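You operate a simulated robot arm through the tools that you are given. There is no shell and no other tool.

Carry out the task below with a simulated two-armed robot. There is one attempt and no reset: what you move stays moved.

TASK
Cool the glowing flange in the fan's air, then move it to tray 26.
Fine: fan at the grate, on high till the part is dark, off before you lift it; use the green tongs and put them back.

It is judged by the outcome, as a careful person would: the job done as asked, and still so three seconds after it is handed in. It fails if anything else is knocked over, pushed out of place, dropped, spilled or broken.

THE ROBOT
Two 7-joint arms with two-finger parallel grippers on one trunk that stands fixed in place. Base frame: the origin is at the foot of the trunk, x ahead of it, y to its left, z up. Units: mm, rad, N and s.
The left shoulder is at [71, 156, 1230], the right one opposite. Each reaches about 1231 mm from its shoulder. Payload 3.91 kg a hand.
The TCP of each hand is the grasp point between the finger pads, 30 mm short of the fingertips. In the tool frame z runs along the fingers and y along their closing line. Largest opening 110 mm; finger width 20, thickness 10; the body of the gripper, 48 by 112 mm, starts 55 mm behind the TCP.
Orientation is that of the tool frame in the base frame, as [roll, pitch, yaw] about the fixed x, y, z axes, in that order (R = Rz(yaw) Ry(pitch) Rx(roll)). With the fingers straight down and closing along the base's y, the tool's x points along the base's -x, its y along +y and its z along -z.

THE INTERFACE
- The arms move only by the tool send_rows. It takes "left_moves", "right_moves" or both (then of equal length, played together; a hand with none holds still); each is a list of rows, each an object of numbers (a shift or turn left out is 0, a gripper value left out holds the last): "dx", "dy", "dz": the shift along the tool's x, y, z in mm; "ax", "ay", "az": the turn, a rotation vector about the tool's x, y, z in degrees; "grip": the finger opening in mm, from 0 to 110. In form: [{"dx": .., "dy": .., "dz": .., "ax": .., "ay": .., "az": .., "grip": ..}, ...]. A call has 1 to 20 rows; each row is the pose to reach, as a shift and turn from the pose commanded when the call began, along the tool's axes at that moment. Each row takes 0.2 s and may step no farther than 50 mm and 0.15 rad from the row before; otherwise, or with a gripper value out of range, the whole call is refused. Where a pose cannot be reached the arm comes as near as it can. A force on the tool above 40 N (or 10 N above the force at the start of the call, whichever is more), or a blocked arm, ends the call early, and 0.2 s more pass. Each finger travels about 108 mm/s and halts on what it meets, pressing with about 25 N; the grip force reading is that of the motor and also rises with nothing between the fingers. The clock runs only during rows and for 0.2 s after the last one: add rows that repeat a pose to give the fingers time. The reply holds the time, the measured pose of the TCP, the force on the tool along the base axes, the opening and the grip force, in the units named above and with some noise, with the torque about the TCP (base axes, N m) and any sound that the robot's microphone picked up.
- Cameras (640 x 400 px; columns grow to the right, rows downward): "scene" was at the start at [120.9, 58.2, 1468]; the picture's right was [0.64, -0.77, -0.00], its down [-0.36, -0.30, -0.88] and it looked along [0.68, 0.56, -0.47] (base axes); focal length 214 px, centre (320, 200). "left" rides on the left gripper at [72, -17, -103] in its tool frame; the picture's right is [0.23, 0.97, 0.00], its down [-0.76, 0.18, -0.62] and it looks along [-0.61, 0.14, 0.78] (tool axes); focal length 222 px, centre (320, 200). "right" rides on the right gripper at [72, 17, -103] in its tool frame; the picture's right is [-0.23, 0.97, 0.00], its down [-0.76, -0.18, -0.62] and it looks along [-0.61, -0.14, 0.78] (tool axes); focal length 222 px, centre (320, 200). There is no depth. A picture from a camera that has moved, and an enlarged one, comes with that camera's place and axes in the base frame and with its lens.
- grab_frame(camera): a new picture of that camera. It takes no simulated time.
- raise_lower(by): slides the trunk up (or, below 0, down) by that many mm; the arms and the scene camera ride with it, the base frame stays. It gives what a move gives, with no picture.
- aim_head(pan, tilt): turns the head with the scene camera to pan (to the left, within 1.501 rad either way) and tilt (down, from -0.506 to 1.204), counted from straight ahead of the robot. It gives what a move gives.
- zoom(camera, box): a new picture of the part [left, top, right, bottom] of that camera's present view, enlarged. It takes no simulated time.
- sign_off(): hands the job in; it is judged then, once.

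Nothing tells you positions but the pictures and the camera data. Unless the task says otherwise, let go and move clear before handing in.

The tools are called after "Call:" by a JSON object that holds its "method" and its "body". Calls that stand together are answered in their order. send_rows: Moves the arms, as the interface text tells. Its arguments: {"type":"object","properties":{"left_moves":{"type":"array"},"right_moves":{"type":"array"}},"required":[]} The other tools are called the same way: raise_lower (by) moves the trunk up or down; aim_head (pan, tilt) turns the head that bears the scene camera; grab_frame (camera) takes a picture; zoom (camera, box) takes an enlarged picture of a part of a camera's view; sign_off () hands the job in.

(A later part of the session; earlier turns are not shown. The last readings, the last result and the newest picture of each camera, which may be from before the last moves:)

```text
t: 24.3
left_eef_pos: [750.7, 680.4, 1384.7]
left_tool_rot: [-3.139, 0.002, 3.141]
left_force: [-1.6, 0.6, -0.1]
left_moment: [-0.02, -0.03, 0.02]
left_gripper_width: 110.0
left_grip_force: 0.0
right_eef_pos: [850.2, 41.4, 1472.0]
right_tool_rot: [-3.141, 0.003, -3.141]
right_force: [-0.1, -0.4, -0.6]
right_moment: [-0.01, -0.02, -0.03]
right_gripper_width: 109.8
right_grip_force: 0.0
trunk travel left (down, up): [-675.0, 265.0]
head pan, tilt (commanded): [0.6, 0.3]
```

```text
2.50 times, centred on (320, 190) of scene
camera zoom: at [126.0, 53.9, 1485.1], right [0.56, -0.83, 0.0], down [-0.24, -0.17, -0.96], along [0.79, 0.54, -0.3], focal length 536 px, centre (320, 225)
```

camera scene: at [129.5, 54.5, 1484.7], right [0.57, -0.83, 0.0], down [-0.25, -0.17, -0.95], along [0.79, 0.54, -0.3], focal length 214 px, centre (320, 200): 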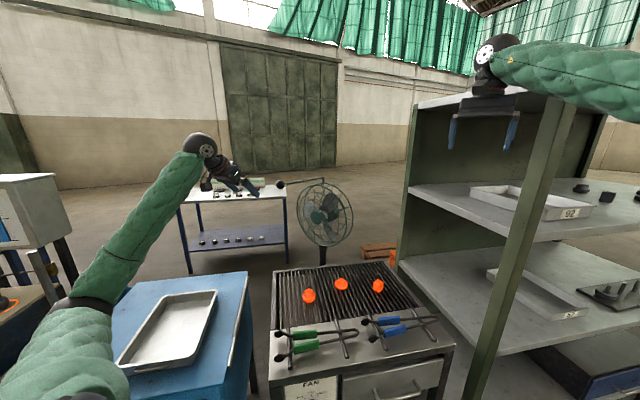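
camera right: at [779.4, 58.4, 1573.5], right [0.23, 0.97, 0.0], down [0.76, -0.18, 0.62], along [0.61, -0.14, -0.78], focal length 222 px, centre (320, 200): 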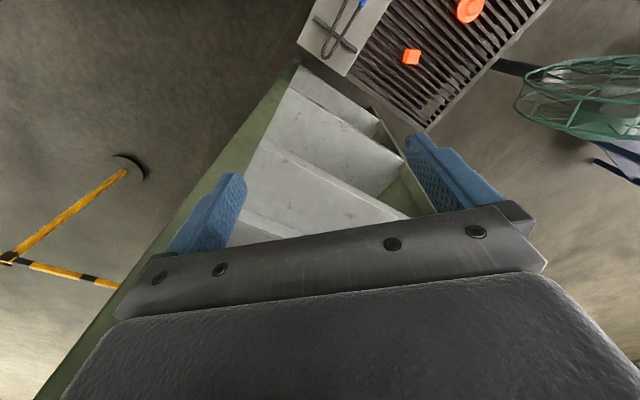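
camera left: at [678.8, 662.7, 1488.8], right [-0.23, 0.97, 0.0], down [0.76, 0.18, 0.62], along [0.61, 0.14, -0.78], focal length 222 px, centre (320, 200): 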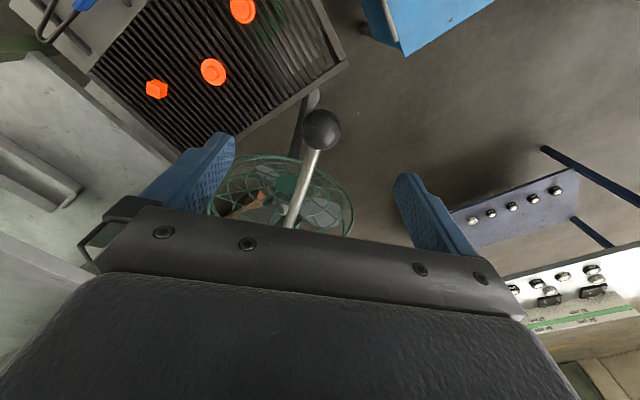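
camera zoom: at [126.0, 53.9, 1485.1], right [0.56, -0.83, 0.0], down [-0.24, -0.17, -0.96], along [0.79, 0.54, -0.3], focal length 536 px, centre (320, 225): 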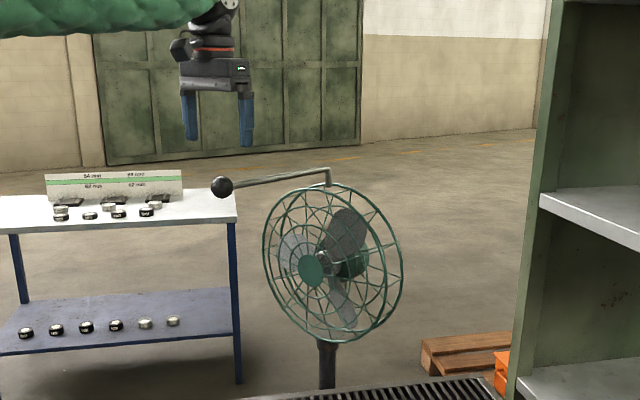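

The ball sits right between the fingers' line, about 5 mm further forward. I descend around it and close loosely to cage it.

Call:
{"method": "send_rows", "body": {"left_moves": [{"dx": -5, "dz": 35}, {"dx": -5, "dz": 70}, {"dx": -5, "dy": 1, "dz": 102}, {"dx": -5, "dy": 1, "dz": 102, "grip": 48}, {"dx": -5, "dy": 1, "dz": 102, "grip": 48}, {"dx": -5, "dy": 1, "dz": 102, "grip": 48}]}}

Call:
{"method": "grab_frame", "body": {"camera": "left"}}

Call:
{"method": "zoom", "body": {"camera": "scene", "box": [240, 110, 400, 270]}}

```text
t: 25.7
left_eef_pos: [759.7, 683.7, 1279.4]
left_tool_rot: [-3.142, 0.0, -3.141]
left_force: [0.5, 0.1, 0.0]
left_moment: [0.01, 0.01, 0.0]
left_gripper_width: 48.1
left_grip_force: 0.0
right_eef_pos: [853.3, 40.6, 1471.2]
right_tool_rot: [3.14, 0.0, -3.141]
right_force: [0.8, 0.6, -0.3]
right_moment: [-0.01, -0.01, -0.02]
right_gripper_width: 110.1
right_grip_force: 0.1
trunk travel left (down, up): [-675.0, 265.0]
head pan, tilt (commanded): [0.6, 0.3]
```

```text
taken
camera left: at [688.1, 665.1, 1383.9], right [-0.23, 0.97, 0.0], down [0.76, 0.18, 0.62], along [0.61, 0.14, -0.78], focal length 222 px, centre (320, 200)
```

left: 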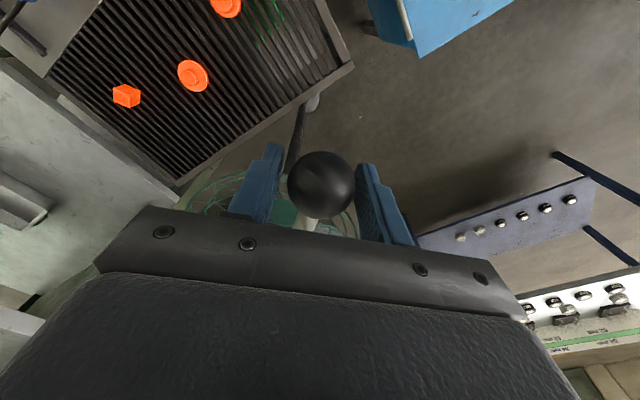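

```text
2.50 times, centred on (320, 190) of scene
camera zoom: at [128.1, 53.1, 1484.9], right [0.56, -0.83, 0.0], down [-0.24, -0.17, -0.95], along [0.79, 0.54, -0.3], focal length 536 px, centre (320, 225)
```

zoom: 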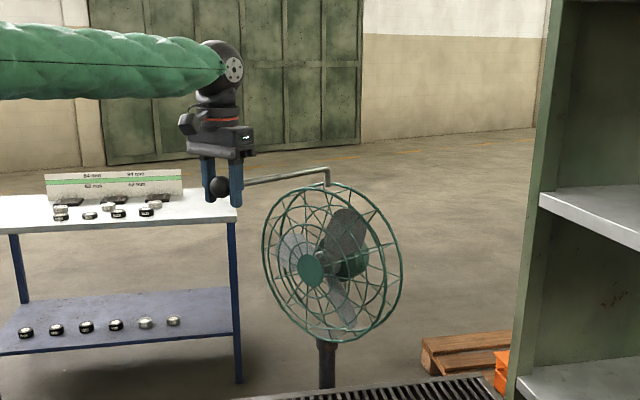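

The ball is caged. I now swing it counter-clockwise about the pole, first 24°, and check the motion.

Call:
{"method": "send_rows", "body": {"left_moves": [{"dx": 1.4, "dy": -19.3, "az": -4}, {"dx": 1.4, "dy": -38.7, "az": -8}, {"dx": 0, "dy": -58, "az": -12}, {"dx": -2.7, "dy": -77.2, "az": -16}, {"dx": -6.7, "dy": -96.1, "az": -20}, {"dx": -12.1, "dy": -114.7, "az": -24}, {"dx": -12.1, "dy": -114.7, "az": -24}]}}

Call:
{"method": "grab_frame", "body": {"camera": "left"}}

Call:
{"method": "zoom", "body": {"camera": "scene", "box": [240, 110, 400, 270]}}

```text
t: 27.3
left_eef_pos: [770.2, 571.3, 1278.5]
left_tool_rot: [3.141, 0.0, -2.721]
left_force: [0.9, -0.7, 0.4]
left_moment: [0.04, 0.0, 0.0]
left_gripper_width: 48.1
left_grip_force: 0.0
right_eef_pos: [851.6, 41.3, 1470.7]
right_tool_rot: [3.141, 0.001, 3.142]
right_force: [0.2, 0.0, -0.5]
right_moment: [0.0, 0.02, 0.0]
right_gripper_width: 110.1
right_grip_force: 0.1
trunk travel left (down, up): [-675.0, 265.0]
head pan, tilt (commanded): [0.6, 0.3]
```

```text
taken
camera left: at [712.1, 524.8, 1384.2], right [-0.6, 0.8, 0.0], down [0.62, 0.47, 0.62], along [0.5, 0.38, -0.78], focal length 222 px, centre (320, 200)
```

left: 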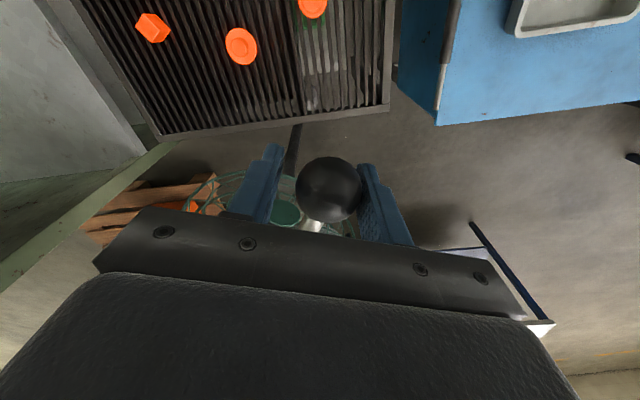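

```text
2.50 times, centred on (320, 190) of scene
camera zoom: at [127.4, 53.5, 1485.0], right [0.56, -0.83, 0.0], down [-0.24, -0.17, -0.96], along [0.79, 0.54, -0.3], focal length 536 px, centre (320, 225)
```

zoom: 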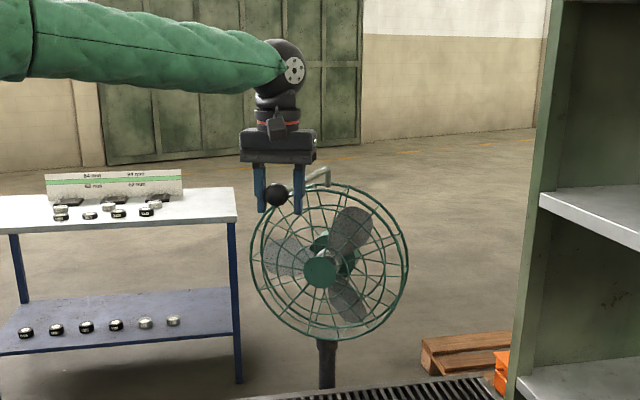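

Low force and the fan head follows the ball. I continue another 30°.

Call:
{"method": "send_rows", "body": {"left_moves": [{"dx": 1.35, "dy": -19.3, "az": -4}, {"dx": 1.36, "dy": -38.7, "az": -8}, {"dx": 0, "dy": -58, "az": -12}, {"dx": -2.7, "dy": -77.2, "az": -16}, {"dx": -6.7, "dy": -96.1, "az": -20}, {"dx": -12.1, "dy": -114.7, "az": -24}, {"dx": -18.7, "dy": -133, "az": -28}, {"dx": -22.5, "dy": -141.9, "az": -30}, {"dx": -22.5, "dy": -141.9, "az": -30}]}}

Call:
{"method": "grab_frame", "body": {"camera": "left"}}

Call:
{"method": "zoom", "body": {"camera": "scene", "box": [240, 110, 420, 270]}}

Call:
{"method": "grab_frame", "body": {"camera": "right"}}

```text
t: 29.3
left_eef_pos: [848.2, 447.3, 1280.9]
left_tool_rot: [3.141, 0.0, -2.196]
left_force: [-1.1, 2.3, 0.8]
left_moment: [0.01, 0.03, 0.02]
left_gripper_width: 49.3
left_grip_force: 1.4
right_eef_pos: [851.7, 39.3, 1471.0]
right_tool_rot: [3.142, 0.0, 3.141]
right_force: [0.1, 0.2, 0.3]
right_moment: [0.03, 0.01, 0.0]
right_gripper_width: 110.2
right_grip_force: 0.1
trunk travel left (down, up): [-675.0, 265.0]
head pan, tilt (commanded): [0.6, 0.3]
```

```text
taken
camera left: at [821.0, 377.9, 1386.1], right [-0.92, 0.39, 0.0], down [0.3, 0.72, 0.62], along [0.24, 0.57, -0.78], focal length 222 px, centre (320, 200)
```

left: 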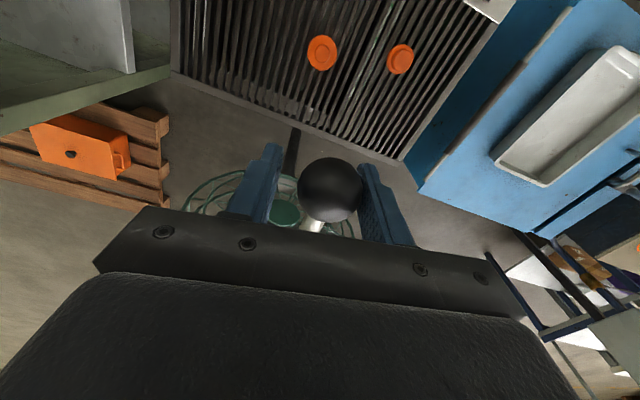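

```text
2.50 times, centred on (330, 190) of scene
camera zoom: at [127.5, 53.2, 1485.0], right [0.56, -0.83, 0.0], down [-0.24, -0.17, -0.96], along [0.79, 0.54, -0.3], focal length 536 px, centre (295, 225)
```

zoom: 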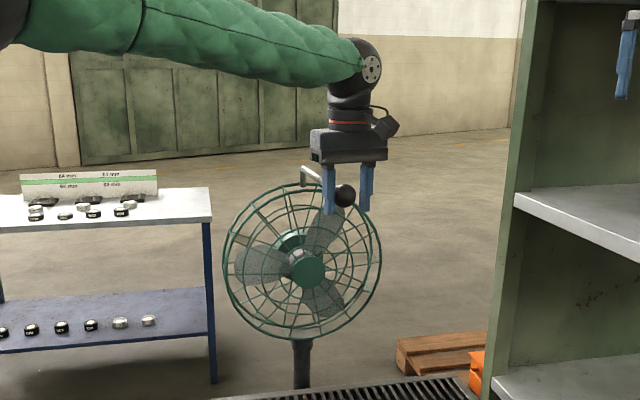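

```text
taken
camera right: at [779.0, 56.4, 1573.9], right [0.23, 0.97, 0.0], down [0.76, -0.18, 0.62], along [0.61, -0.14, -0.78], focal length 222 px, centre (320, 200)
```

right: 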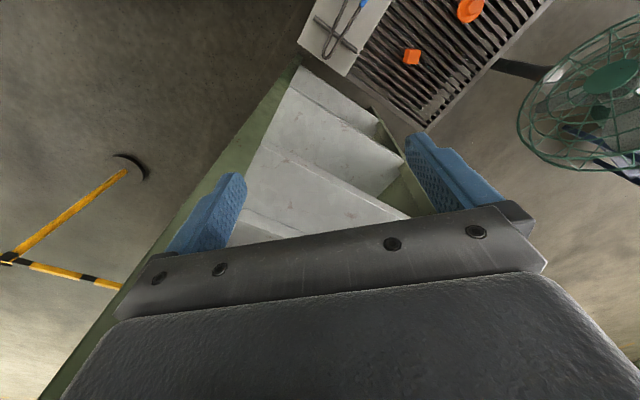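

The handle now points at about 227°, so the fan faces the grate in plan. I'll look closely at the fan head to judge whether it also tilts.

Call:
{"method": "aim_head", "body": {"pan": 0.6, "tilt": 0.4}}

Call:
{"method": "grab_frame", "body": {"camera": "scene"}}

Call:
{"method": "zoom", "body": {"camera": "scene", "box": [285, 150, 375, 230]}}

Call:
{"method": "zoom", "body": {"camera": "right", "box": [460, 0, 640, 200]}}

Call:
{"method": "zoom", "body": {"camera": "left", "box": [180, 100, 400, 240]}}

```text
t: 29.9
left_eef_pos: [848.7, 448.0, 1280.7]
left_tool_rot: [-3.141, 0.001, -2.198]
left_force: [-1.9, 0.8, 0.1]
left_moment: [0.03, 0.03, 0.01]
left_gripper_width: 49.2
left_grip_force: 0.9
right_eef_pos: [852.4, 40.0, 1471.0]
right_tool_rot: [-3.141, 0.001, -3.141]
right_force: [-0.5, 0.5, 0.3]
right_moment: [0.0, 0.01, 0.03]
right_gripper_width: 109.9
right_grip_force: 0.0
trunk travel left (down, up): [-675.0, 265.0]
head pan, tilt (commanded): [0.6, 0.4]
```

```text
taken
camera scene: at [127.0, 52.6, 1475.8], right [0.56, -0.83, 0.0], down [-0.32, -0.22, -0.92], along [0.76, 0.52, -0.39], focal length 214 px, centre (320, 200)
```

scene: 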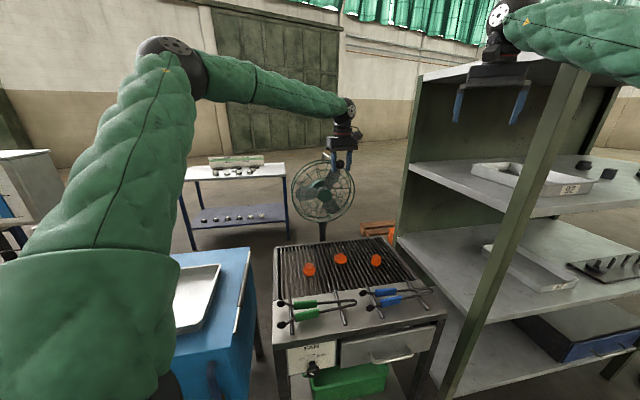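

```text
5.00 times, centred on (330, 190) of scene
camera zoom: at [127.0, 52.6, 1475.8], right [0.56, -0.83, 0.0], down [-0.32, -0.22, -0.92], along [0.76, 0.52, -0.39], focal length 1072 px, centre (270, 250)
```

zoom: 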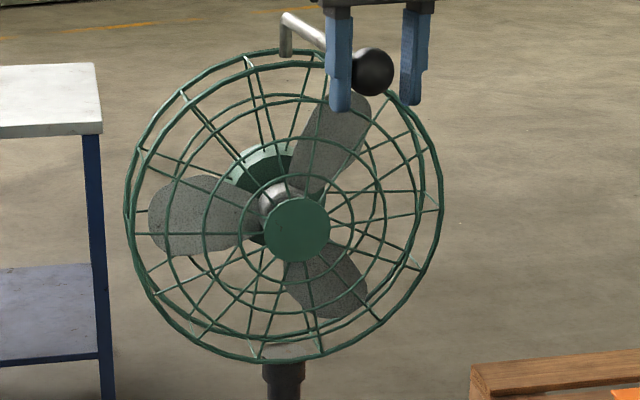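

```text
2.00 times, centred on (550, 100) of right
camera zoom: at [779.1, 56.2, 1573.8], right [0.23, 0.97, 0.0], down [0.76, -0.18, 0.62], along [0.61, -0.14, -0.78], focal length 444 px, centre (-140, 400)
```

zoom: 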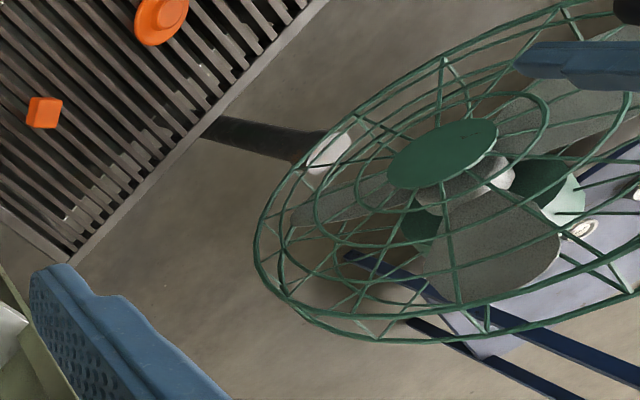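

```text
2.86 times, centred on (290, 170) of left
camera zoom: at [820.9, 377.7, 1386.1], right [-0.92, 0.39, 0.0], down [0.3, 0.72, 0.62], along [0.24, 0.57, -0.78], focal length 635 px, centre (406, 286)
```

zoom: 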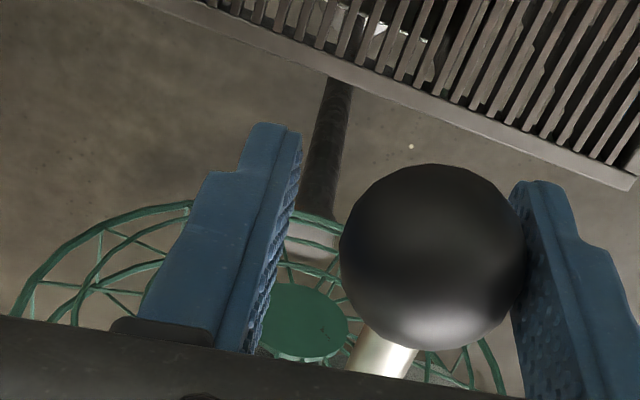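

The fan axis is horizontal and points at the grate centre (228° wanted, about 227° now); the stand shows only a swivel. I'll release the ball and lift the left hand clear.

Call:
{"method": "send_rows", "body": {"left_moves": [{"grip": 70}, {"grip": 110}, {"grip": 110}, {"dz": -40, "grip": 110}, {"dz": -80}, {"dz": -120}, {"dz": -160}]}}

Call:
{"method": "grab_frame", "body": {"camera": "left"}}

Call:
{"method": "zoom", "body": {"camera": "scene", "box": [285, 150, 375, 230]}}

Call:
{"method": "zoom", "body": {"camera": "scene", "box": [260, 330, 360, 400]}}

```text
t: 31.5
left_eef_pos: [846.7, 443.4, 1441.2]
left_tool_rot: [3.14, 0.002, -2.198]
left_force: [0.6, -0.5, 0.4]
left_moment: [0.02, 0.01, 0.04]
left_gripper_width: 110.0
left_grip_force: 0.1
right_eef_pos: [851.2, 38.2, 1472.8]
right_tool_rot: [-3.141, 0.001, 3.141]
right_force: [-0.2, -0.5, 0.3]
right_moment: [0.01, 0.0, 0.01]
right_gripper_width: 110.1
right_grip_force: 0.1
trunk travel left (down, up): [-675.0, 265.0]
head pan, tilt (commanded): [0.6, 0.4]
```

```text
taken
camera left: at [819.6, 373.8, 1546.0], right [-0.92, 0.39, 0.0], down [0.3, 0.72, 0.62], along [0.24, 0.58, -0.78], focal length 222 px, centre (320, 200)
```

left: 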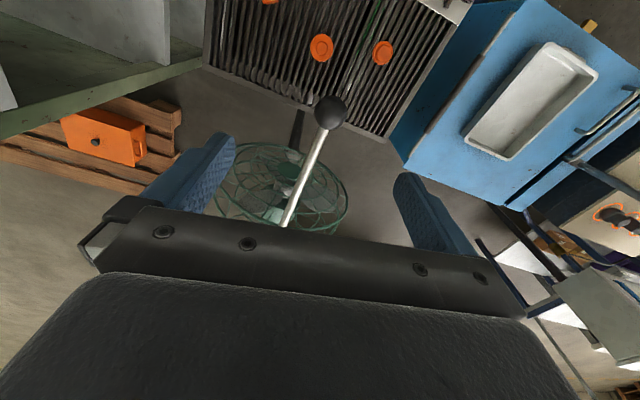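

```text
5.00 times, centred on (330, 190) of scene
camera zoom: at [126.1, 51.4, 1475.8], right [0.56, -0.83, 0.0], down [-0.32, -0.22, -0.92], along [0.76, 0.52, -0.39], focal length 1072 px, centre (270, 250)
```

zoom: 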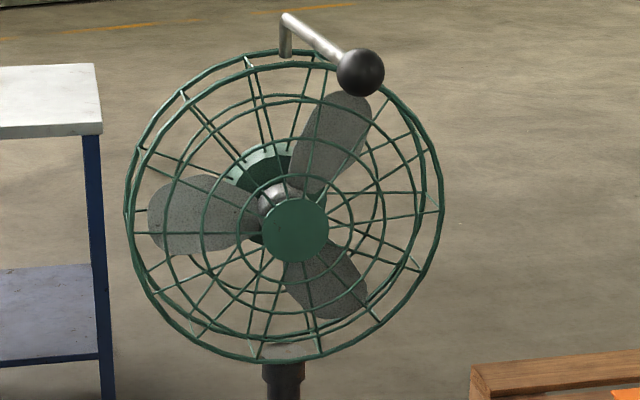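

```text
5.71 times, centred on (310, 365) of scene
camera zoom: at [126.1, 51.4, 1475.8], right [0.56, -0.83, 0.0], down [-0.32, -0.22, -0.92], along [0.76, 0.52, -0.39], focal length 1226 px, centre (377, -743)
```

zoom: 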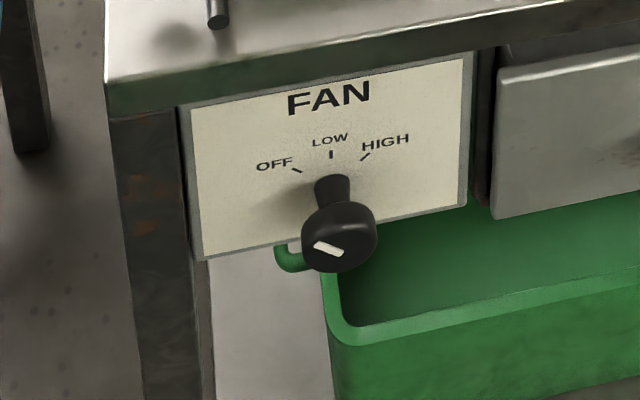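

The fan stays aimed (about 225.6°, straight across the grate). Knob pointer is at OFF (upper-left), with LOW at top and HIGH upper-right. I'll park the left hand back and bring the right hand in front of the bench for a close look at the knob.

Call:
{"method": "send_rows", "body": {"left_moves": [{"dx": 13.8, "dy": 32.2, "dz": -3.6, "az": 4.9}, {"dx": 27.6, "dy": 64.4, "dz": -7.2, "az": 9.8}, {"dx": 41.4, "dy": 96.6, "dz": -10.8, "az": 14.7}, {"dx": 55.2, "dy": 128.9, "dz": -14.4, "az": 19.6}, {"dx": 69, "dy": 161, "dz": -18, "az": 24.5}, {"dx": 82.8, "dy": 193.4, "dz": -21.6, "az": 29.4}, {"dx": 96.6, "dy": 225.6, "dz": -25.2, "az": 34.3}, {"dx": 110.4, "dy": 257.8, "dz": -28.8, "az": 39.2}, {"dx": 124.3, "dy": 290, "dz": -32.4, "az": 44.1}, {"dx": 138.1, "dy": 322.3, "dz": -36, "az": 49}, {"dx": 152, "dy": 354.5, "dz": -40, "az": 54}], "right_moves": [{"dx": 43, "dy": -3.5, "dz": 20}, {"dx": 86, "dy": -7, "dz": 40}, {"dx": 129, "dy": -10.6, "dz": 60}, {"dx": 172, "dy": -14, "dz": 80}, {"dx": 215, "dy": -17.7, "dz": 100}, {"dx": 257, "dy": -21, "dz": 120}, {"dx": 300, "dy": -25, "dz": 140}, {"dx": 343, "dy": -28, "dz": 161}, {"dx": 386, "dy": -32, "dz": 181}, {"dx": 429, "dy": -35.5, "dz": 201}, {"dx": 472, "dy": -39, "dz": 221}]}}

Call:
{"method": "grab_frame", "body": {"camera": "right"}}

Call:
{"method": "grab_frame", "body": {"camera": "left"}}

Call:
{"method": "grab_frame", "body": {"camera": "scene"}}

```text
t: 33.9
left_eef_pos: [472.0, 535.3, 1479.2]
left_tool_rot: [-3.141, 0.0, 3.139]
left_force: [0.0, 0.1, 0.1]
left_moment: [-0.01, 0.0, -0.03]
left_gripper_width: 110.0
left_grip_force: 0.1
right_eef_pos: [373.5, 5.1, 1250.5]
right_tool_rot: [-3.141, 0.0, 3.14]
right_force: [0.2, 0.7, 0.6]
right_moment: [0.0, 0.0, 0.0]
right_gripper_width: 109.9
right_grip_force: 0.1
trunk travel left (down, up): [-675.0, 265.0]
head pan, tilt (commanded): [0.6, 0.4]
```

```text
taken
camera right: at [301.7, 21.6, 1353.3], right [0.23, 0.97, 0.0], down [0.76, -0.18, 0.62], along [0.61, -0.14, -0.78], focal length 222 px, centre (320, 200)
```

right: 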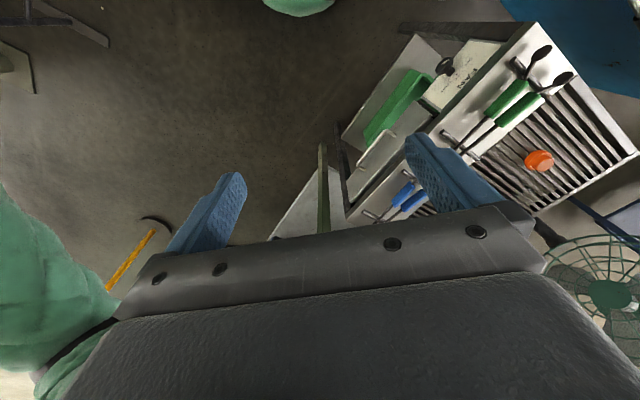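

```text
taken
camera left: at [401.0, 517.7, 1584.8], right [-0.23, 0.97, 0.0], down [0.76, 0.18, 0.62], along [0.61, 0.14, -0.78], focal length 222 px, centre (320, 200)
```

left: 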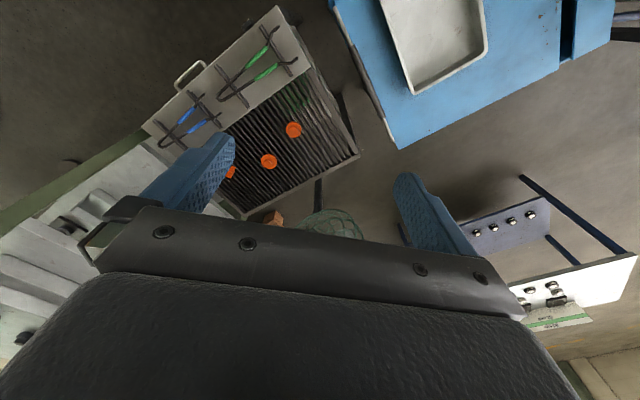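

```text
taken
camera scene: at [125.1, 53.9, 1476.0], right [0.56, -0.83, 0.0], down [-0.32, -0.22, -0.92], along [0.76, 0.52, -0.39], focal length 214 px, centre (320, 200)
```

scene: 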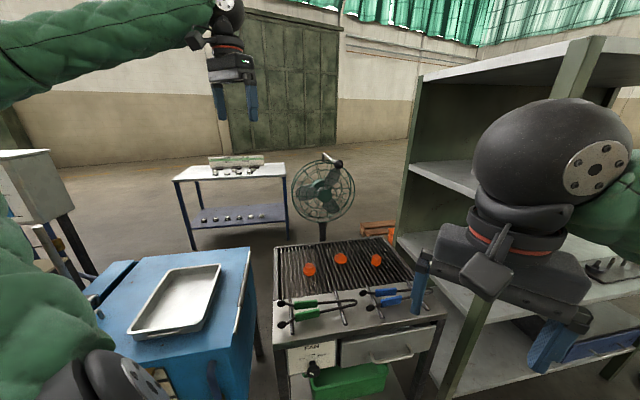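

Call:
{"method": "zoom", "body": {"camera": "right", "box": [340, 20, 580, 200]}}

Call:
{"method": "zoom", "body": {"camera": "scene", "box": [265, 330, 365, 400]}}

```text
2.22 times, centred on (460, 110) of right
camera zoom: at [301.7, 21.6, 1353.3], right [0.23, 0.97, 0.0], down [0.76, -0.18, 0.62], along [0.61, -0.14, -0.78], focal length 494 px, centre (9, 400)
```

zoom: 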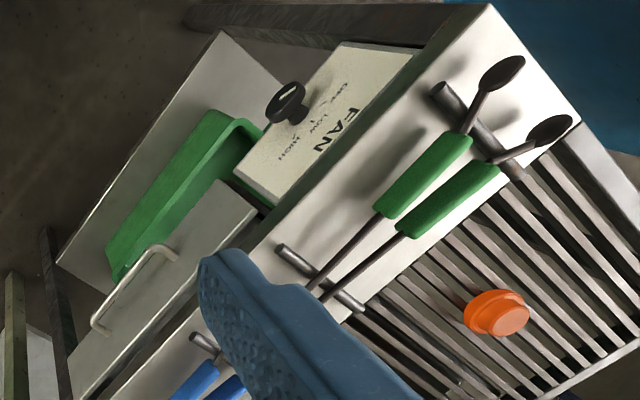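

```text
5.71 times, centred on (315, 365) of scene
camera zoom: at [125.1, 53.9, 1476.0], right [0.56, -0.83, 0.0], down [-0.32, -0.22, -0.92], along [0.76, 0.52, -0.39], focal length 1226 px, centre (349, -743)
```

zoom: 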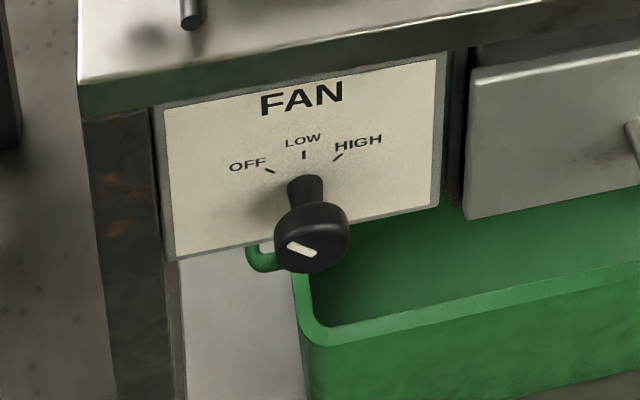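

Triangulating puts the knob head at about [455, 306, 712] on a vertical panel facing (-0.7, -0.7), head about 43 mm wide and 30 mm off the panel. I'll turn the right hand to point along (+0.7, +0.7) and bring it in front of the knob.

Call:
{"method": "send_rows", "body": {"right_moves": [{"dx": 7, "dy": 9, "dz": 33, "az": -7.5}, {"dx": 14, "dy": 18, "dz": 67, "az": -15}, {"dx": 21, "dy": 27, "dz": 100, "az": -22.5}, {"dx": 28, "dy": 36, "dz": 133, "az": -30}, {"dx": 35, "dy": 45, "dz": 167, "az": -37.5}, {"dx": 43, "dy": 55, "dz": 200, "az": -45}]}}

Call:
{"method": "send_rows", "body": {"right_moves": [{"dx": -11, "dy": 7, "dz": 24, "ay": -7.5}, {"dx": -22, "dy": 14, "dz": 48, "ay": -15}, {"dx": -33, "dy": 21, "dz": 72, "ay": -22.5}, {"dx": -44, "dy": 28, "dz": 97, "ay": -30}, {"dx": -54, "dy": 36, "dz": 121, "ay": -37.5}, {"dx": -65, "dy": 43, "dz": 145, "ay": -45}]}}

Call:
{"method": "aim_head", "body": {"pan": 0.5, "tilt": 0.85}}

Call:
{"method": "grab_frame", "body": {"camera": "scene"}}

Call:
{"method": "grab_frame", "body": {"camera": "right"}}

```text
t: 35.3
left_eef_pos: [474.2, 533.5, 1480.8]
left_tool_rot: [-3.141, 0.0, 3.141]
left_force: [-0.1, -0.5, -0.1]
left_moment: [0.0, -0.01, 0.02]
left_gripper_width: 110.0
left_grip_force: 0.1
right_eef_pos: [339.3, 57.1, 1052.5]
right_tool_rot: [-3.141, 0.001, -2.355]
right_force: [-0.6, -0.5, 0.0]
right_moment: [-0.03, 0.0, 0.0]
right_gripper_width: 110.0
right_grip_force: 0.0
trunk travel left (down, up): [-675.0, 265.0]
head pan, tilt (commanded): [0.6, 0.4]
```

```text
t: 36.7
left_eef_pos: [474.3, 536.2, 1479.1]
left_tool_rot: [-3.138, 0.0, -3.141]
left_force: [1.0, 0.8, -0.2]
left_moment: [-0.04, 0.01, 0.0]
left_gripper_width: 110.0
left_grip_force: 0.1
right_eef_pos: [355.5, 142.5, 905.2]
right_tool_rot: [3.14, 0.775, -2.357]
right_force: [-0.4, 0.4, -0.2]
right_moment: [-0.02, -0.02, 0.01]
right_gripper_width: 109.9
right_grip_force: 0.1
right hand out of reach, approached as far as the arm can: row 1, 2, 3, 4, 5, 6
trunk travel left (down, up): [-675.0, 265.0]
head pan, tilt (commanded): [0.6, 0.4]
```

```text
t: 37.6
left_eef_pos: [474.3, 533.1, 1480.8]
left_tool_rot: [3.141, 0.001, 3.141]
left_force: [0.0, 0.8, 0.2]
left_moment: [0.01, -0.03, -0.02]
left_gripper_width: 109.9
left_grip_force: 0.0
right_eef_pos: [354.1, 140.7, 903.3]
right_tool_rot: [3.135, 0.771, -2.359]
right_force: [0.4, -0.7, 0.3]
right_moment: [0.02, -0.01, -0.01]
right_gripper_width: 109.8
right_grip_force: 0.1
trunk travel left (down, up): [-675.0, 265.0]
head pan, tilt (commanded): [0.499, 0.85]
```

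```text
taken
camera scene: at [118.8, 37.3, 1436.7], right [0.48, -0.88, 0.0], down [-0.66, -0.36, -0.66], along [0.58, 0.32, -0.75], focal length 214 px, centre (320, 200)
```

scene: 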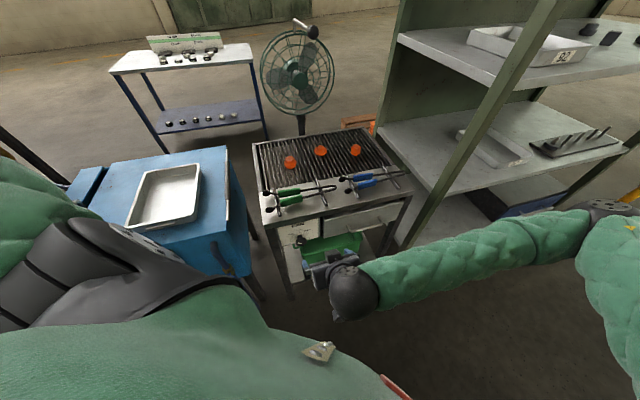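

```text
taken
camera right: at [254.3, 65.3, 926.2], right [-0.57, 0.8, 0.16], down [0.21, -0.05, 0.98], along [0.79, 0.59, -0.14], focal length 222 px, centre (320, 200)
```

right: 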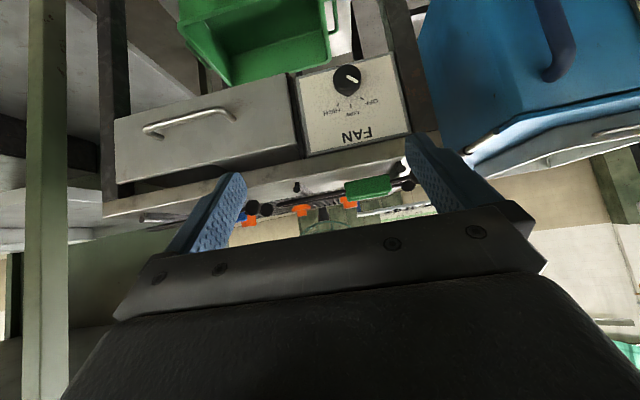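

The hand is nearly in place but the arm reports being near a limit. I'll zoom on the knob from here to refine its position.

Call:
{"method": "zoom", "body": {"camera": "right", "box": [280, 40, 430, 170]}}

Call:
{"method": "zoom", "body": {"camera": "scene", "box": [230, 130, 430, 330]}}

```text
3.08 times, centred on (355, 105) of right
camera zoom: at [254.3, 65.3, 926.2], right [-0.57, 0.8, 0.16], down [0.21, -0.05, 0.98], along [0.79, 0.59, -0.14], focal length 684 px, centre (212, 492)
```

zoom: 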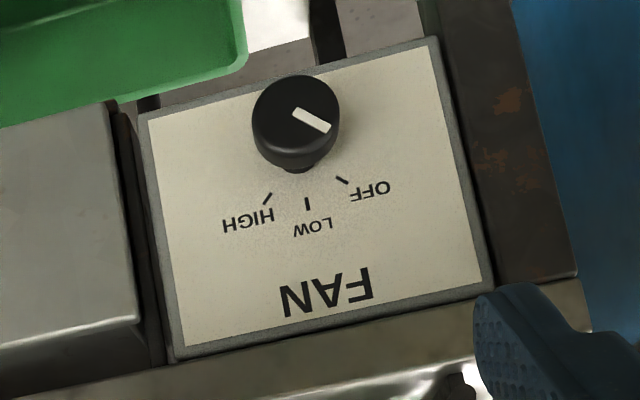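

```text
2.00 times, centred on (330, 230) of scene
camera zoom: at [118.8, 37.3, 1436.7], right [0.48, -0.88, 0.0], down [-0.66, -0.36, -0.66], along [0.58, 0.32, -0.75], focal length 429 px, centre (300, 140)
```

zoom: 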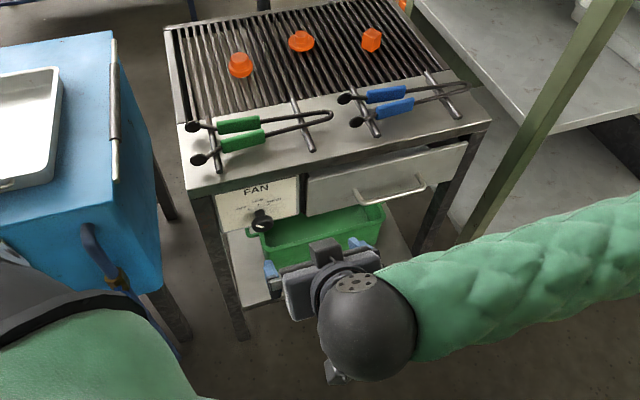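

Refined knob face centre: about [449, 297, 718]. I continue tilting the right hand to horizontal, stopping about 100 mm short of the knob.

Call:
{"method": "send_rows", "body": {"right_moves": [{"dx": 13.6, "dy": 6, "dz": 24, "ay": -6.5}, {"dx": 27, "dy": 12, "dz": 48, "ay": -13}, {"dx": 41, "dy": 18, "dz": 72, "ay": -19.5}, {"dx": 54, "dy": 24, "dz": 96, "ay": -26}, {"dx": 68, "dy": 30, "dz": 120, "ay": -32.5}, {"dx": 82, "dy": 36, "dz": 144, "ay": -39}, {"dx": 95, "dy": 42, "dz": 168, "ay": -45}]}}

Call:
{"method": "grab_frame", "body": {"camera": "scene"}}

Call:
{"method": "grab_frame", "body": {"camera": "right"}}

```text
t: 39.2
left_eef_pos: [474.8, 535.8, 1479.0]
left_tool_rot: [-3.141, 0.0, -3.139]
left_force: [-0.1, 0.4, -0.1]
left_moment: [0.03, 0.05, -0.02]
left_gripper_width: 110.2
left_grip_force: 0.1
right_eef_pos: [436.2, 157.1, 894.3]
right_tool_rot: [-2.957, 1.302, -2.526]
right_force: [0.5, -0.1, 0.2]
right_moment: [0.03, -0.03, 0.06]
right_gripper_width: 110.1
right_grip_force: 0.0
right hand out of reach, approached as far as the arm can: row 1, 2, 3, 4, 5, 6, 7
trunk travel left (down, up): [-675.0, 265.0]
head pan, tilt (commanded): [0.499, 0.85]
```

```text
taken
camera scene: at [119.7, 38.6, 1436.3], right [0.48, -0.88, 0.0], down [-0.66, -0.36, -0.66], along [0.58, 0.32, -0.75], focal length 214 px, centre (320, 200)
```

scene: 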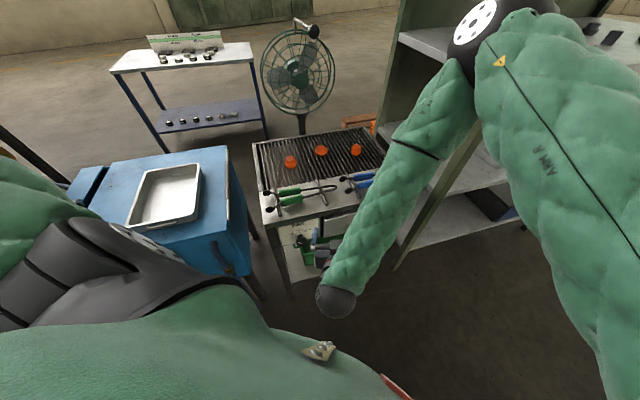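

```text
taken
camera right: at [322.1, 119.8, 849.8], right [-0.37, 0.91, 0.17], down [-0.31, -0.29, 0.91], along [0.88, 0.28, 0.39], focal length 222 px, centre (320, 200)
```

right: 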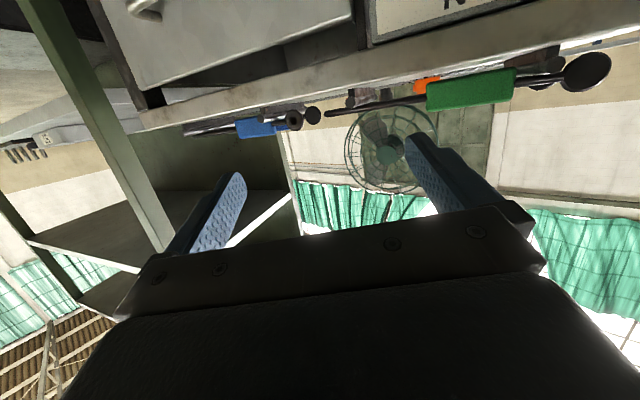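

The right arm can't get the hand horizontal there (wrist limit). I'll instead come at the knob from above-front at a slope; first back out to a comfortable pose, testing what the commanded pose is with a small upward move.

Call:
{"method": "send_rows", "body": {"right_moves": [{"dx": 0}]}}

```text
t: 39.6
left_eef_pos: [471.8, 534.7, 1481.1]
left_tool_rot: [-3.141, 0.0, 3.139]
left_force: [-0.4, -0.3, 0.3]
left_moment: [0.04, -0.02, 0.03]
left_gripper_width: 110.2
left_grip_force: 0.1
right_eef_pos: [435.7, 156.3, 894.2]
right_tool_rot: [-2.947, 1.304, -2.515]
right_force: [-0.7, 0.0, -0.5]
right_moment: [-0.03, -0.02, -0.01]
right_gripper_width: 110.0
right_grip_force: 0.0
trunk travel left (down, up): [-675.0, 265.0]
head pan, tilt (commanded): [0.499, 0.85]
```

Commanded pose follows the actual one, so I can plan from here. I'll set the right hand sloping 35° (fingers down-forward) about 100 mm before the knob.

Call:
{"method": "send_rows", "body": {"right_moves": [{"dx": 13, "dy": 17.5, "dz": 6, "ax": -3.1, "ay": 6.5, "az": -1.55}, {"dx": 26, "dy": 35, "dz": 12.5, "ax": -6.1, "ay": 13, "az": -3.1}, {"dx": 39, "dy": 52.5, "dz": 19, "ax": -9.2, "ay": 19.5, "az": -4.65}, {"dx": 52, "dy": 70, "dz": 25, "ax": -12.3, "ay": 26, "az": -6.2}, {"dx": 65, "dy": 87.5, "dz": 31, "ax": -15.3, "ay": 32.5, "az": -7.75}, {"dx": 77.7, "dy": 105, "dz": 37.5, "ax": -18.4, "ay": 39, "az": -9.3}]}}

Call:
{"method": "grab_frame", "body": {"camera": "scene"}}

Call:
{"method": "grab_frame", "body": {"camera": "right"}}

```text
t: 41.0
left_eef_pos: [474.7, 533.4, 1479.8]
left_tool_rot: [3.141, -0.001, -3.141]
left_force: [-0.2, 0.5, 0.0]
left_moment: [0.02, 0.01, -0.01]
left_gripper_width: 109.8
left_grip_force: 0.1
right_eef_pos: [401.3, 260.1, 797.1]
right_tool_rot: [3.138, 0.607, -2.357]
right_force: [1.1, 0.1, -0.4]
right_moment: [-0.01, -0.02, 0.02]
right_gripper_width: 109.8
right_grip_force: 0.1
trunk travel left (down, up): [-675.0, 265.0]
head pan, tilt (commanded): [0.499, 0.85]
```

```text
taken
camera scene: at [119.3, 38.1, 1436.6], right [0.48, -0.88, 0.0], down [-0.66, -0.36, -0.66], along [0.58, 0.32, -0.75], focal length 214 px, centre (320, 200)
```

scene: 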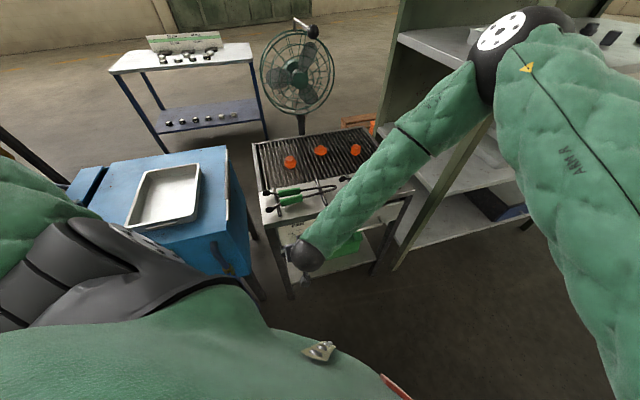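

```text
taken
camera right: at [305.2, 186.9, 840.9], right [-0.56, 0.82, 0.13], down [0.32, 0.06, 0.95], along [0.77, 0.57, -0.3], focal length 222 px, centre (320, 200)
```

right: 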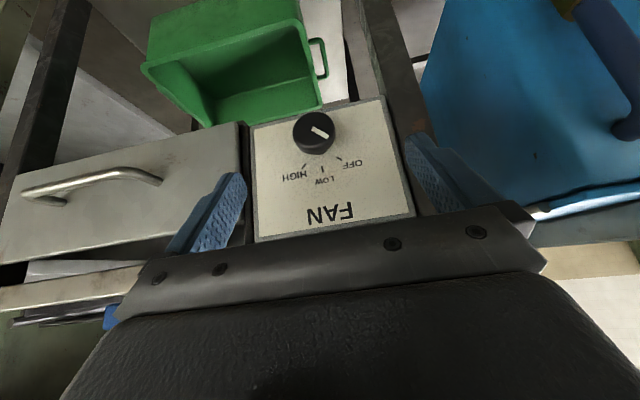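

Call:
{"method": "zoom", "body": {"camera": "right", "box": [250, 90, 390, 230]}}

```text
2.86 times, centred on (320, 160) of right
camera zoom: at [305.2, 186.9, 840.9], right [-0.56, 0.82, 0.13], down [0.32, 0.06, 0.95], along [0.77, 0.57, -0.3], focal length 635 px, centre (320, 314)
```

zoom: 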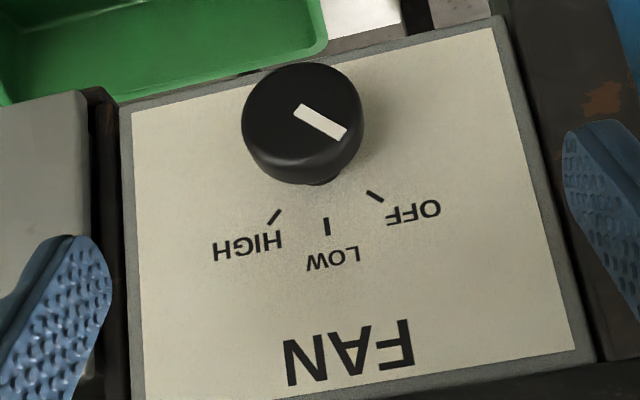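

Knob face centre refined to e1=108, e2=529 (i.e. about [450, 298]), z=716; OFF/HIGH ticks are ±45° off LOW, and the pointer is at about -50°. I'll dry-run the wrist roll about the knob axis a bit in front of the knob before touching it.

Call:
{"method": "send_rows", "body": {"right_moves": [{"dx": 33, "dy": -4, "dz": 23}, {"dx": 66, "dy": -8, "dz": 46.6}, {"dx": 66, "dy": -8, "dz": 46.6, "ax": 6.6, "az": -4.6}, {"dx": 66, "dy": -8, "dz": 46.6, "ax": 13.1, "az": -9.1}, {"dx": 66, "dy": -8, "dz": 46.6, "ax": 19.7, "az": -13.7}, {"dx": 66, "dy": -8, "dz": 46.6, "ax": 26.3, "az": -18.3}, {"dx": 66, "dy": -8, "dz": 46.6, "ax": 32.9, "az": -22.8}, {"dx": 66, "dy": -8, "dz": 46.6, "ax": 39.4, "az": -27.4}]}}

Call:
{"method": "grab_frame", "body": {"camera": "right"}}

Call:
{"method": "grab_frame", "body": {"camera": "scene"}}

```text
t: 42.8
left_eef_pos: [474.3, 533.3, 1480.7]
left_tool_rot: [-3.141, 0.0, 3.141]
left_force: [-0.3, -0.4, 0.1]
left_moment: [0.01, -0.01, -0.01]
left_gripper_width: 109.8
left_grip_force: 0.1
right_eef_pos: [385.4, 235.0, 720.7]
right_tool_rot: [-2.206, 0.392, -1.877]
right_force: [0.0, 0.0, 0.6]
right_moment: [0.01, -0.01, 0.03]
right_gripper_width: 110.0
right_grip_force: 0.1
trunk travel left (down, up): [-675.0, 265.0]
head pan, tilt (commanded): [0.499, 0.85]
```

```text
taken
camera right: at [270.8, 181.3, 737.1], right [-0.4, 0.66, -0.64], down [-0.23, 0.6, 0.77], along [0.89, 0.45, -0.09], focal length 222 px, centre (320, 200)
```

right: 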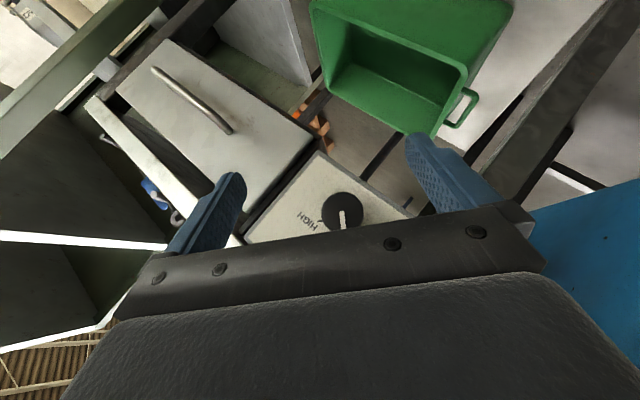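

```text
taken
camera scene: at [119.1, 37.9, 1436.7], right [0.48, -0.88, 0.0], down [-0.66, -0.36, -0.66], along [0.58, 0.32, -0.75], focal length 214 px, centre (320, 200)
```

scene: 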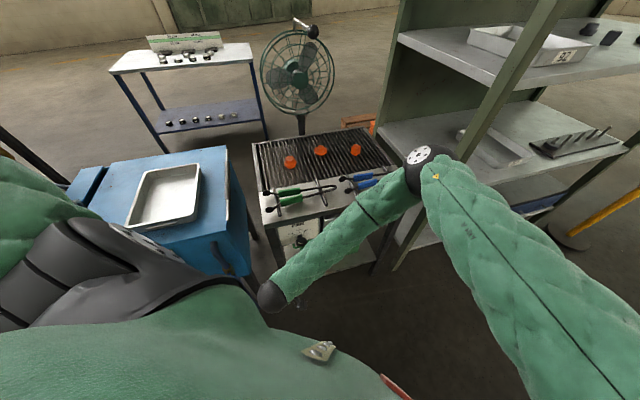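

Start orientation reached cleanly. Now a dry run of the full 96° turn to confirm the arm can follow.

Call:
{"method": "send_rows", "body": {"right_moves": [{"ax": -6.57, "az": 4.56}, {"ax": -13.14, "az": 9.13}, {"ax": -19.7, "az": 13.7}, {"ax": -26.3, "az": 18.25}, {"ax": -32.9, "az": 22.8}, {"ax": -39.4, "az": 27.4}, {"ax": -46, "az": 31.9}, {"ax": -52.6, "az": 36.5}, {"ax": -59.1, "az": 41.1}, {"ax": -65.7, "az": 45.6}, {"ax": -72.3, "az": 50.2}, {"ax": -78.9, "az": 54.8}]}}

Call:
{"method": "grab_frame", "body": {"camera": "scene"}}

```text
t: 45.4
left_eef_pos: [473.7, 534.4, 1479.6]
left_tool_rot: [-3.141, 0.0, -3.141]
left_force: [-0.7, 0.0, 0.0]
left_moment: [0.0, 0.02, -0.01]
left_gripper_width: 110.0
left_grip_force: 0.0
right_eef_pos: [385.8, 234.7, 723.5]
right_tool_rot: [2.202, 0.392, -2.834]
right_force: [0.9, 0.5, -0.6]
right_moment: [-0.04, 0.0, 0.02]
right_gripper_width: 110.0
right_grip_force: 0.0
trunk travel left (down, up): [-675.0, 265.0]
head pan, tilt (commanded): [0.499, 0.85]
```

```text
taken
camera scene: at [118.7, 37.7, 1436.8], right [0.48, -0.88, 0.0], down [-0.66, -0.36, -0.66], along [0.58, 0.32, -0.75], focal length 214 px, centre (320, 200)
```

scene: 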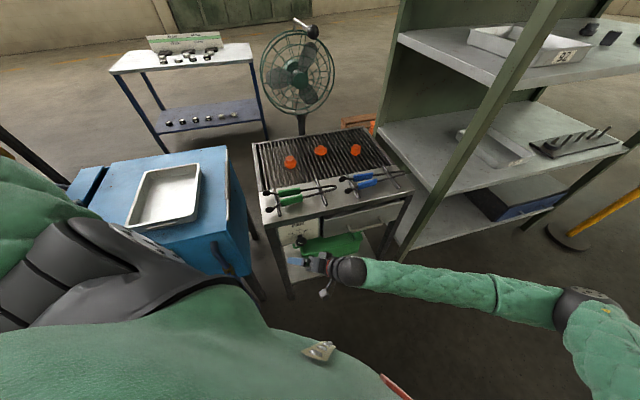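

The full turn works smoothly. I return to the start orientation and check the view before advancing onto the knob.

Call:
{"method": "send_rows", "body": {"right_moves": [{"ax": 6.57, "az": -4.56}, {"ax": 13.14, "az": -9.13}, {"ax": 19.7, "az": -13.7}, {"ax": 26.3, "az": -18.25}, {"ax": 32.9, "az": -22.8}, {"ax": 39.4, "az": -27.4}, {"ax": 46, "az": -31.9}, {"ax": 52.6, "az": -36.5}, {"ax": 59.1, "az": -41.1}, {"ax": 65.7, "az": -45.6}, {"ax": 72.3, "az": -50.2}, {"ax": 78.9, "az": -54.8}]}}

Call:
{"method": "grab_frame", "body": {"camera": "right"}}

Call:
{"method": "zoom", "body": {"camera": "right", "box": [240, 140, 460, 260]}}

```text
t: 48.0
left_eef_pos: [473.3, 534.4, 1479.8]
left_tool_rot: [-3.141, 0.0, 3.14]
left_force: [0.8, 0.0, 0.7]
left_moment: [-0.02, -0.02, 0.01]
left_gripper_width: 110.1
left_grip_force: 0.0
right_eef_pos: [386.6, 236.2, 721.3]
right_tool_rot: [-2.204, 0.392, -1.879]
right_force: [1.1, 0.1, -1.0]
right_moment: [0.01, -0.02, 0.01]
right_gripper_width: 110.1
right_grip_force: 0.0
trunk travel left (down, up): [-675.0, 265.0]
head pan, tilt (commanded): [0.499, 0.85]
```

```text
taken
camera right: at [271.1, 182.7, 737.1], right [-0.4, 0.66, -0.64], down [-0.23, 0.6, 0.76], along [0.89, 0.45, -0.09], focal length 222 px, centre (320, 200)
```

right: 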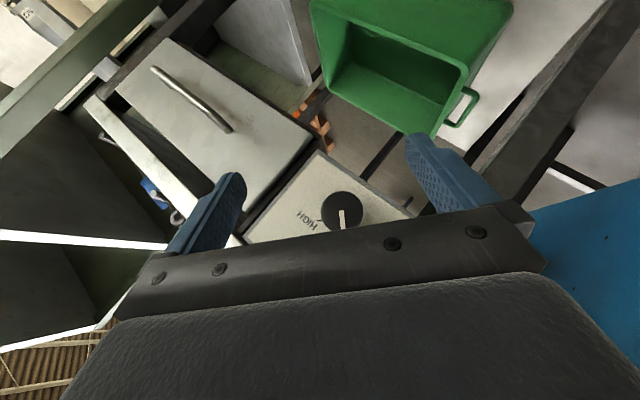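

```text
2.91 times, centred on (350, 200) of right
camera zoom: at [271.1, 182.7, 737.1], right [-0.4, 0.66, -0.64], down [-0.23, 0.6, 0.76], along [0.89, 0.45, -0.09], focal length 646 px, centre (233, 200)
```

zoom: 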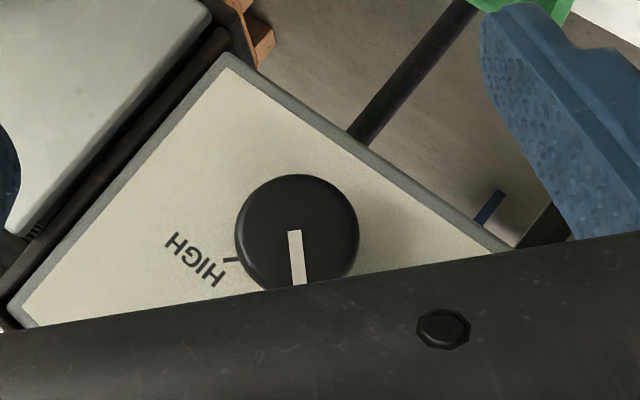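

Knob face centre now reads e1=107, z=714.5, matching. I advance 86 mm along the knob axis so the open fingers straddle the knob head.

Call:
{"method": "send_rows", "body": {"right_moves": [{"dx": -24, "dy": 1.4, "dz": 16.5}, {"dx": -48, "dy": 2.8, "dz": 33}, {"dx": -62, "dy": 3.6, "dz": 42.7}, {"dx": -71.2, "dy": 4.2, "dz": 49}, {"dx": -71.2, "dy": 4.2, "dz": 49}]}}

Call:
{"method": "grab_frame", "body": {"camera": "right"}}

Call:
{"method": "zoom", "body": {"camera": "scene", "box": [240, 180, 380, 310]}}

```text
t: 49.2
left_eef_pos: [473.0, 532.9, 1479.7]
left_tool_rot: [3.142, 0.0, -3.14]
left_force: [-0.2, 0.2, 0.2]
left_moment: [-0.01, -0.03, -0.02]
left_gripper_width: 109.7
left_grip_force: 0.0
right_eef_pos: [444.8, 299.3, 719.1]
right_tool_rot: [-2.206, 0.395, -1.878]
right_force: [-0.5, -0.8, 0.6]
right_moment: [0.0, -0.01, 0.02]
right_gripper_width: 110.0
right_grip_force: 0.0
trunk travel left (down, up): [-675.0, 265.0]
head pan, tilt (commanded): [0.499, 0.85]
```

```text
taken
camera right: at [330.2, 245.8, 734.0], right [-0.4, 0.66, -0.64], down [-0.22, 0.6, 0.77], along [0.89, 0.45, -0.09], focal length 222 px, centre (320, 200)
```

right: 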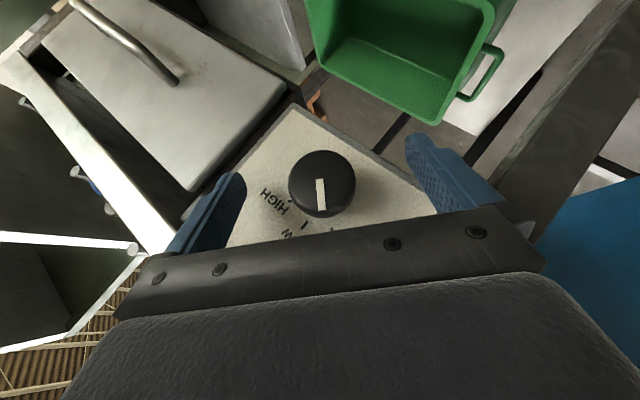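

```text
3.08 times, centred on (310, 245) of scene
camera zoom: at [118.9, 37.6, 1436.7], right [0.48, -0.88, 0.0], down [-0.66, -0.36, -0.66], along [0.58, 0.32, -0.75], focal length 660 px, centre (351, 62)
```

zoom: 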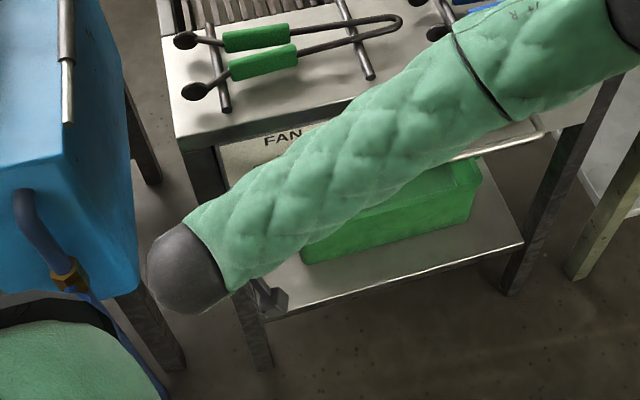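

The knob sits centred between the fingers with no contact. I go 4 mm deeper and close on it.

Call:
{"method": "send_rows", "body": {"right_moves": [{"dx": -3.3, "dz": 2.3}, {"dx": -3.3, "dz": 2.3, "grip": 60}, {"dx": -3.3, "dz": 2.3, "grip": 44}, {"dx": -3.3, "dz": 2.3, "grip": 30}, {"dx": -3.3, "dz": 2.3, "grip": 30}, {"dx": -3.3, "dz": 2.3, "grip": 30}]}}

Call:
{"method": "grab_frame", "body": {"camera": "right"}}

```text
t: 50.6
left_eef_pos: [473.6, 534.4, 1480.5]
left_tool_rot: [-3.14, 0.0, 3.14]
left_force: [-0.3, 0.0, -0.2]
left_moment: [0.02, 0.01, 0.01]
left_gripper_width: 109.8
left_grip_force: 0.1
right_eef_pos: [446.1, 301.4, 718.7]
right_tool_rot: [-2.207, 0.395, -1.878]
right_force: [-1.1, 2.1, -4.5]
right_moment: [0.16, -0.13, 0.25]
right_gripper_width: 41.0
right_grip_force: 44.8
trunk travel left (down, up): [-675.0, 265.0]
head pan, tilt (commanded): [0.499, 0.85]
```

```text
taken
camera right: at [332.4, 248.8, 734.3], right [-0.4, 0.66, -0.64], down [-0.22, 0.6, 0.77], along [0.89, 0.45, -0.09], focal length 222 px, centre (320, 200)
```

right: 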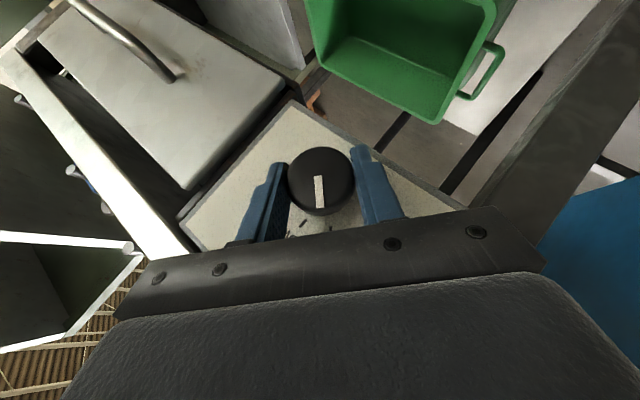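

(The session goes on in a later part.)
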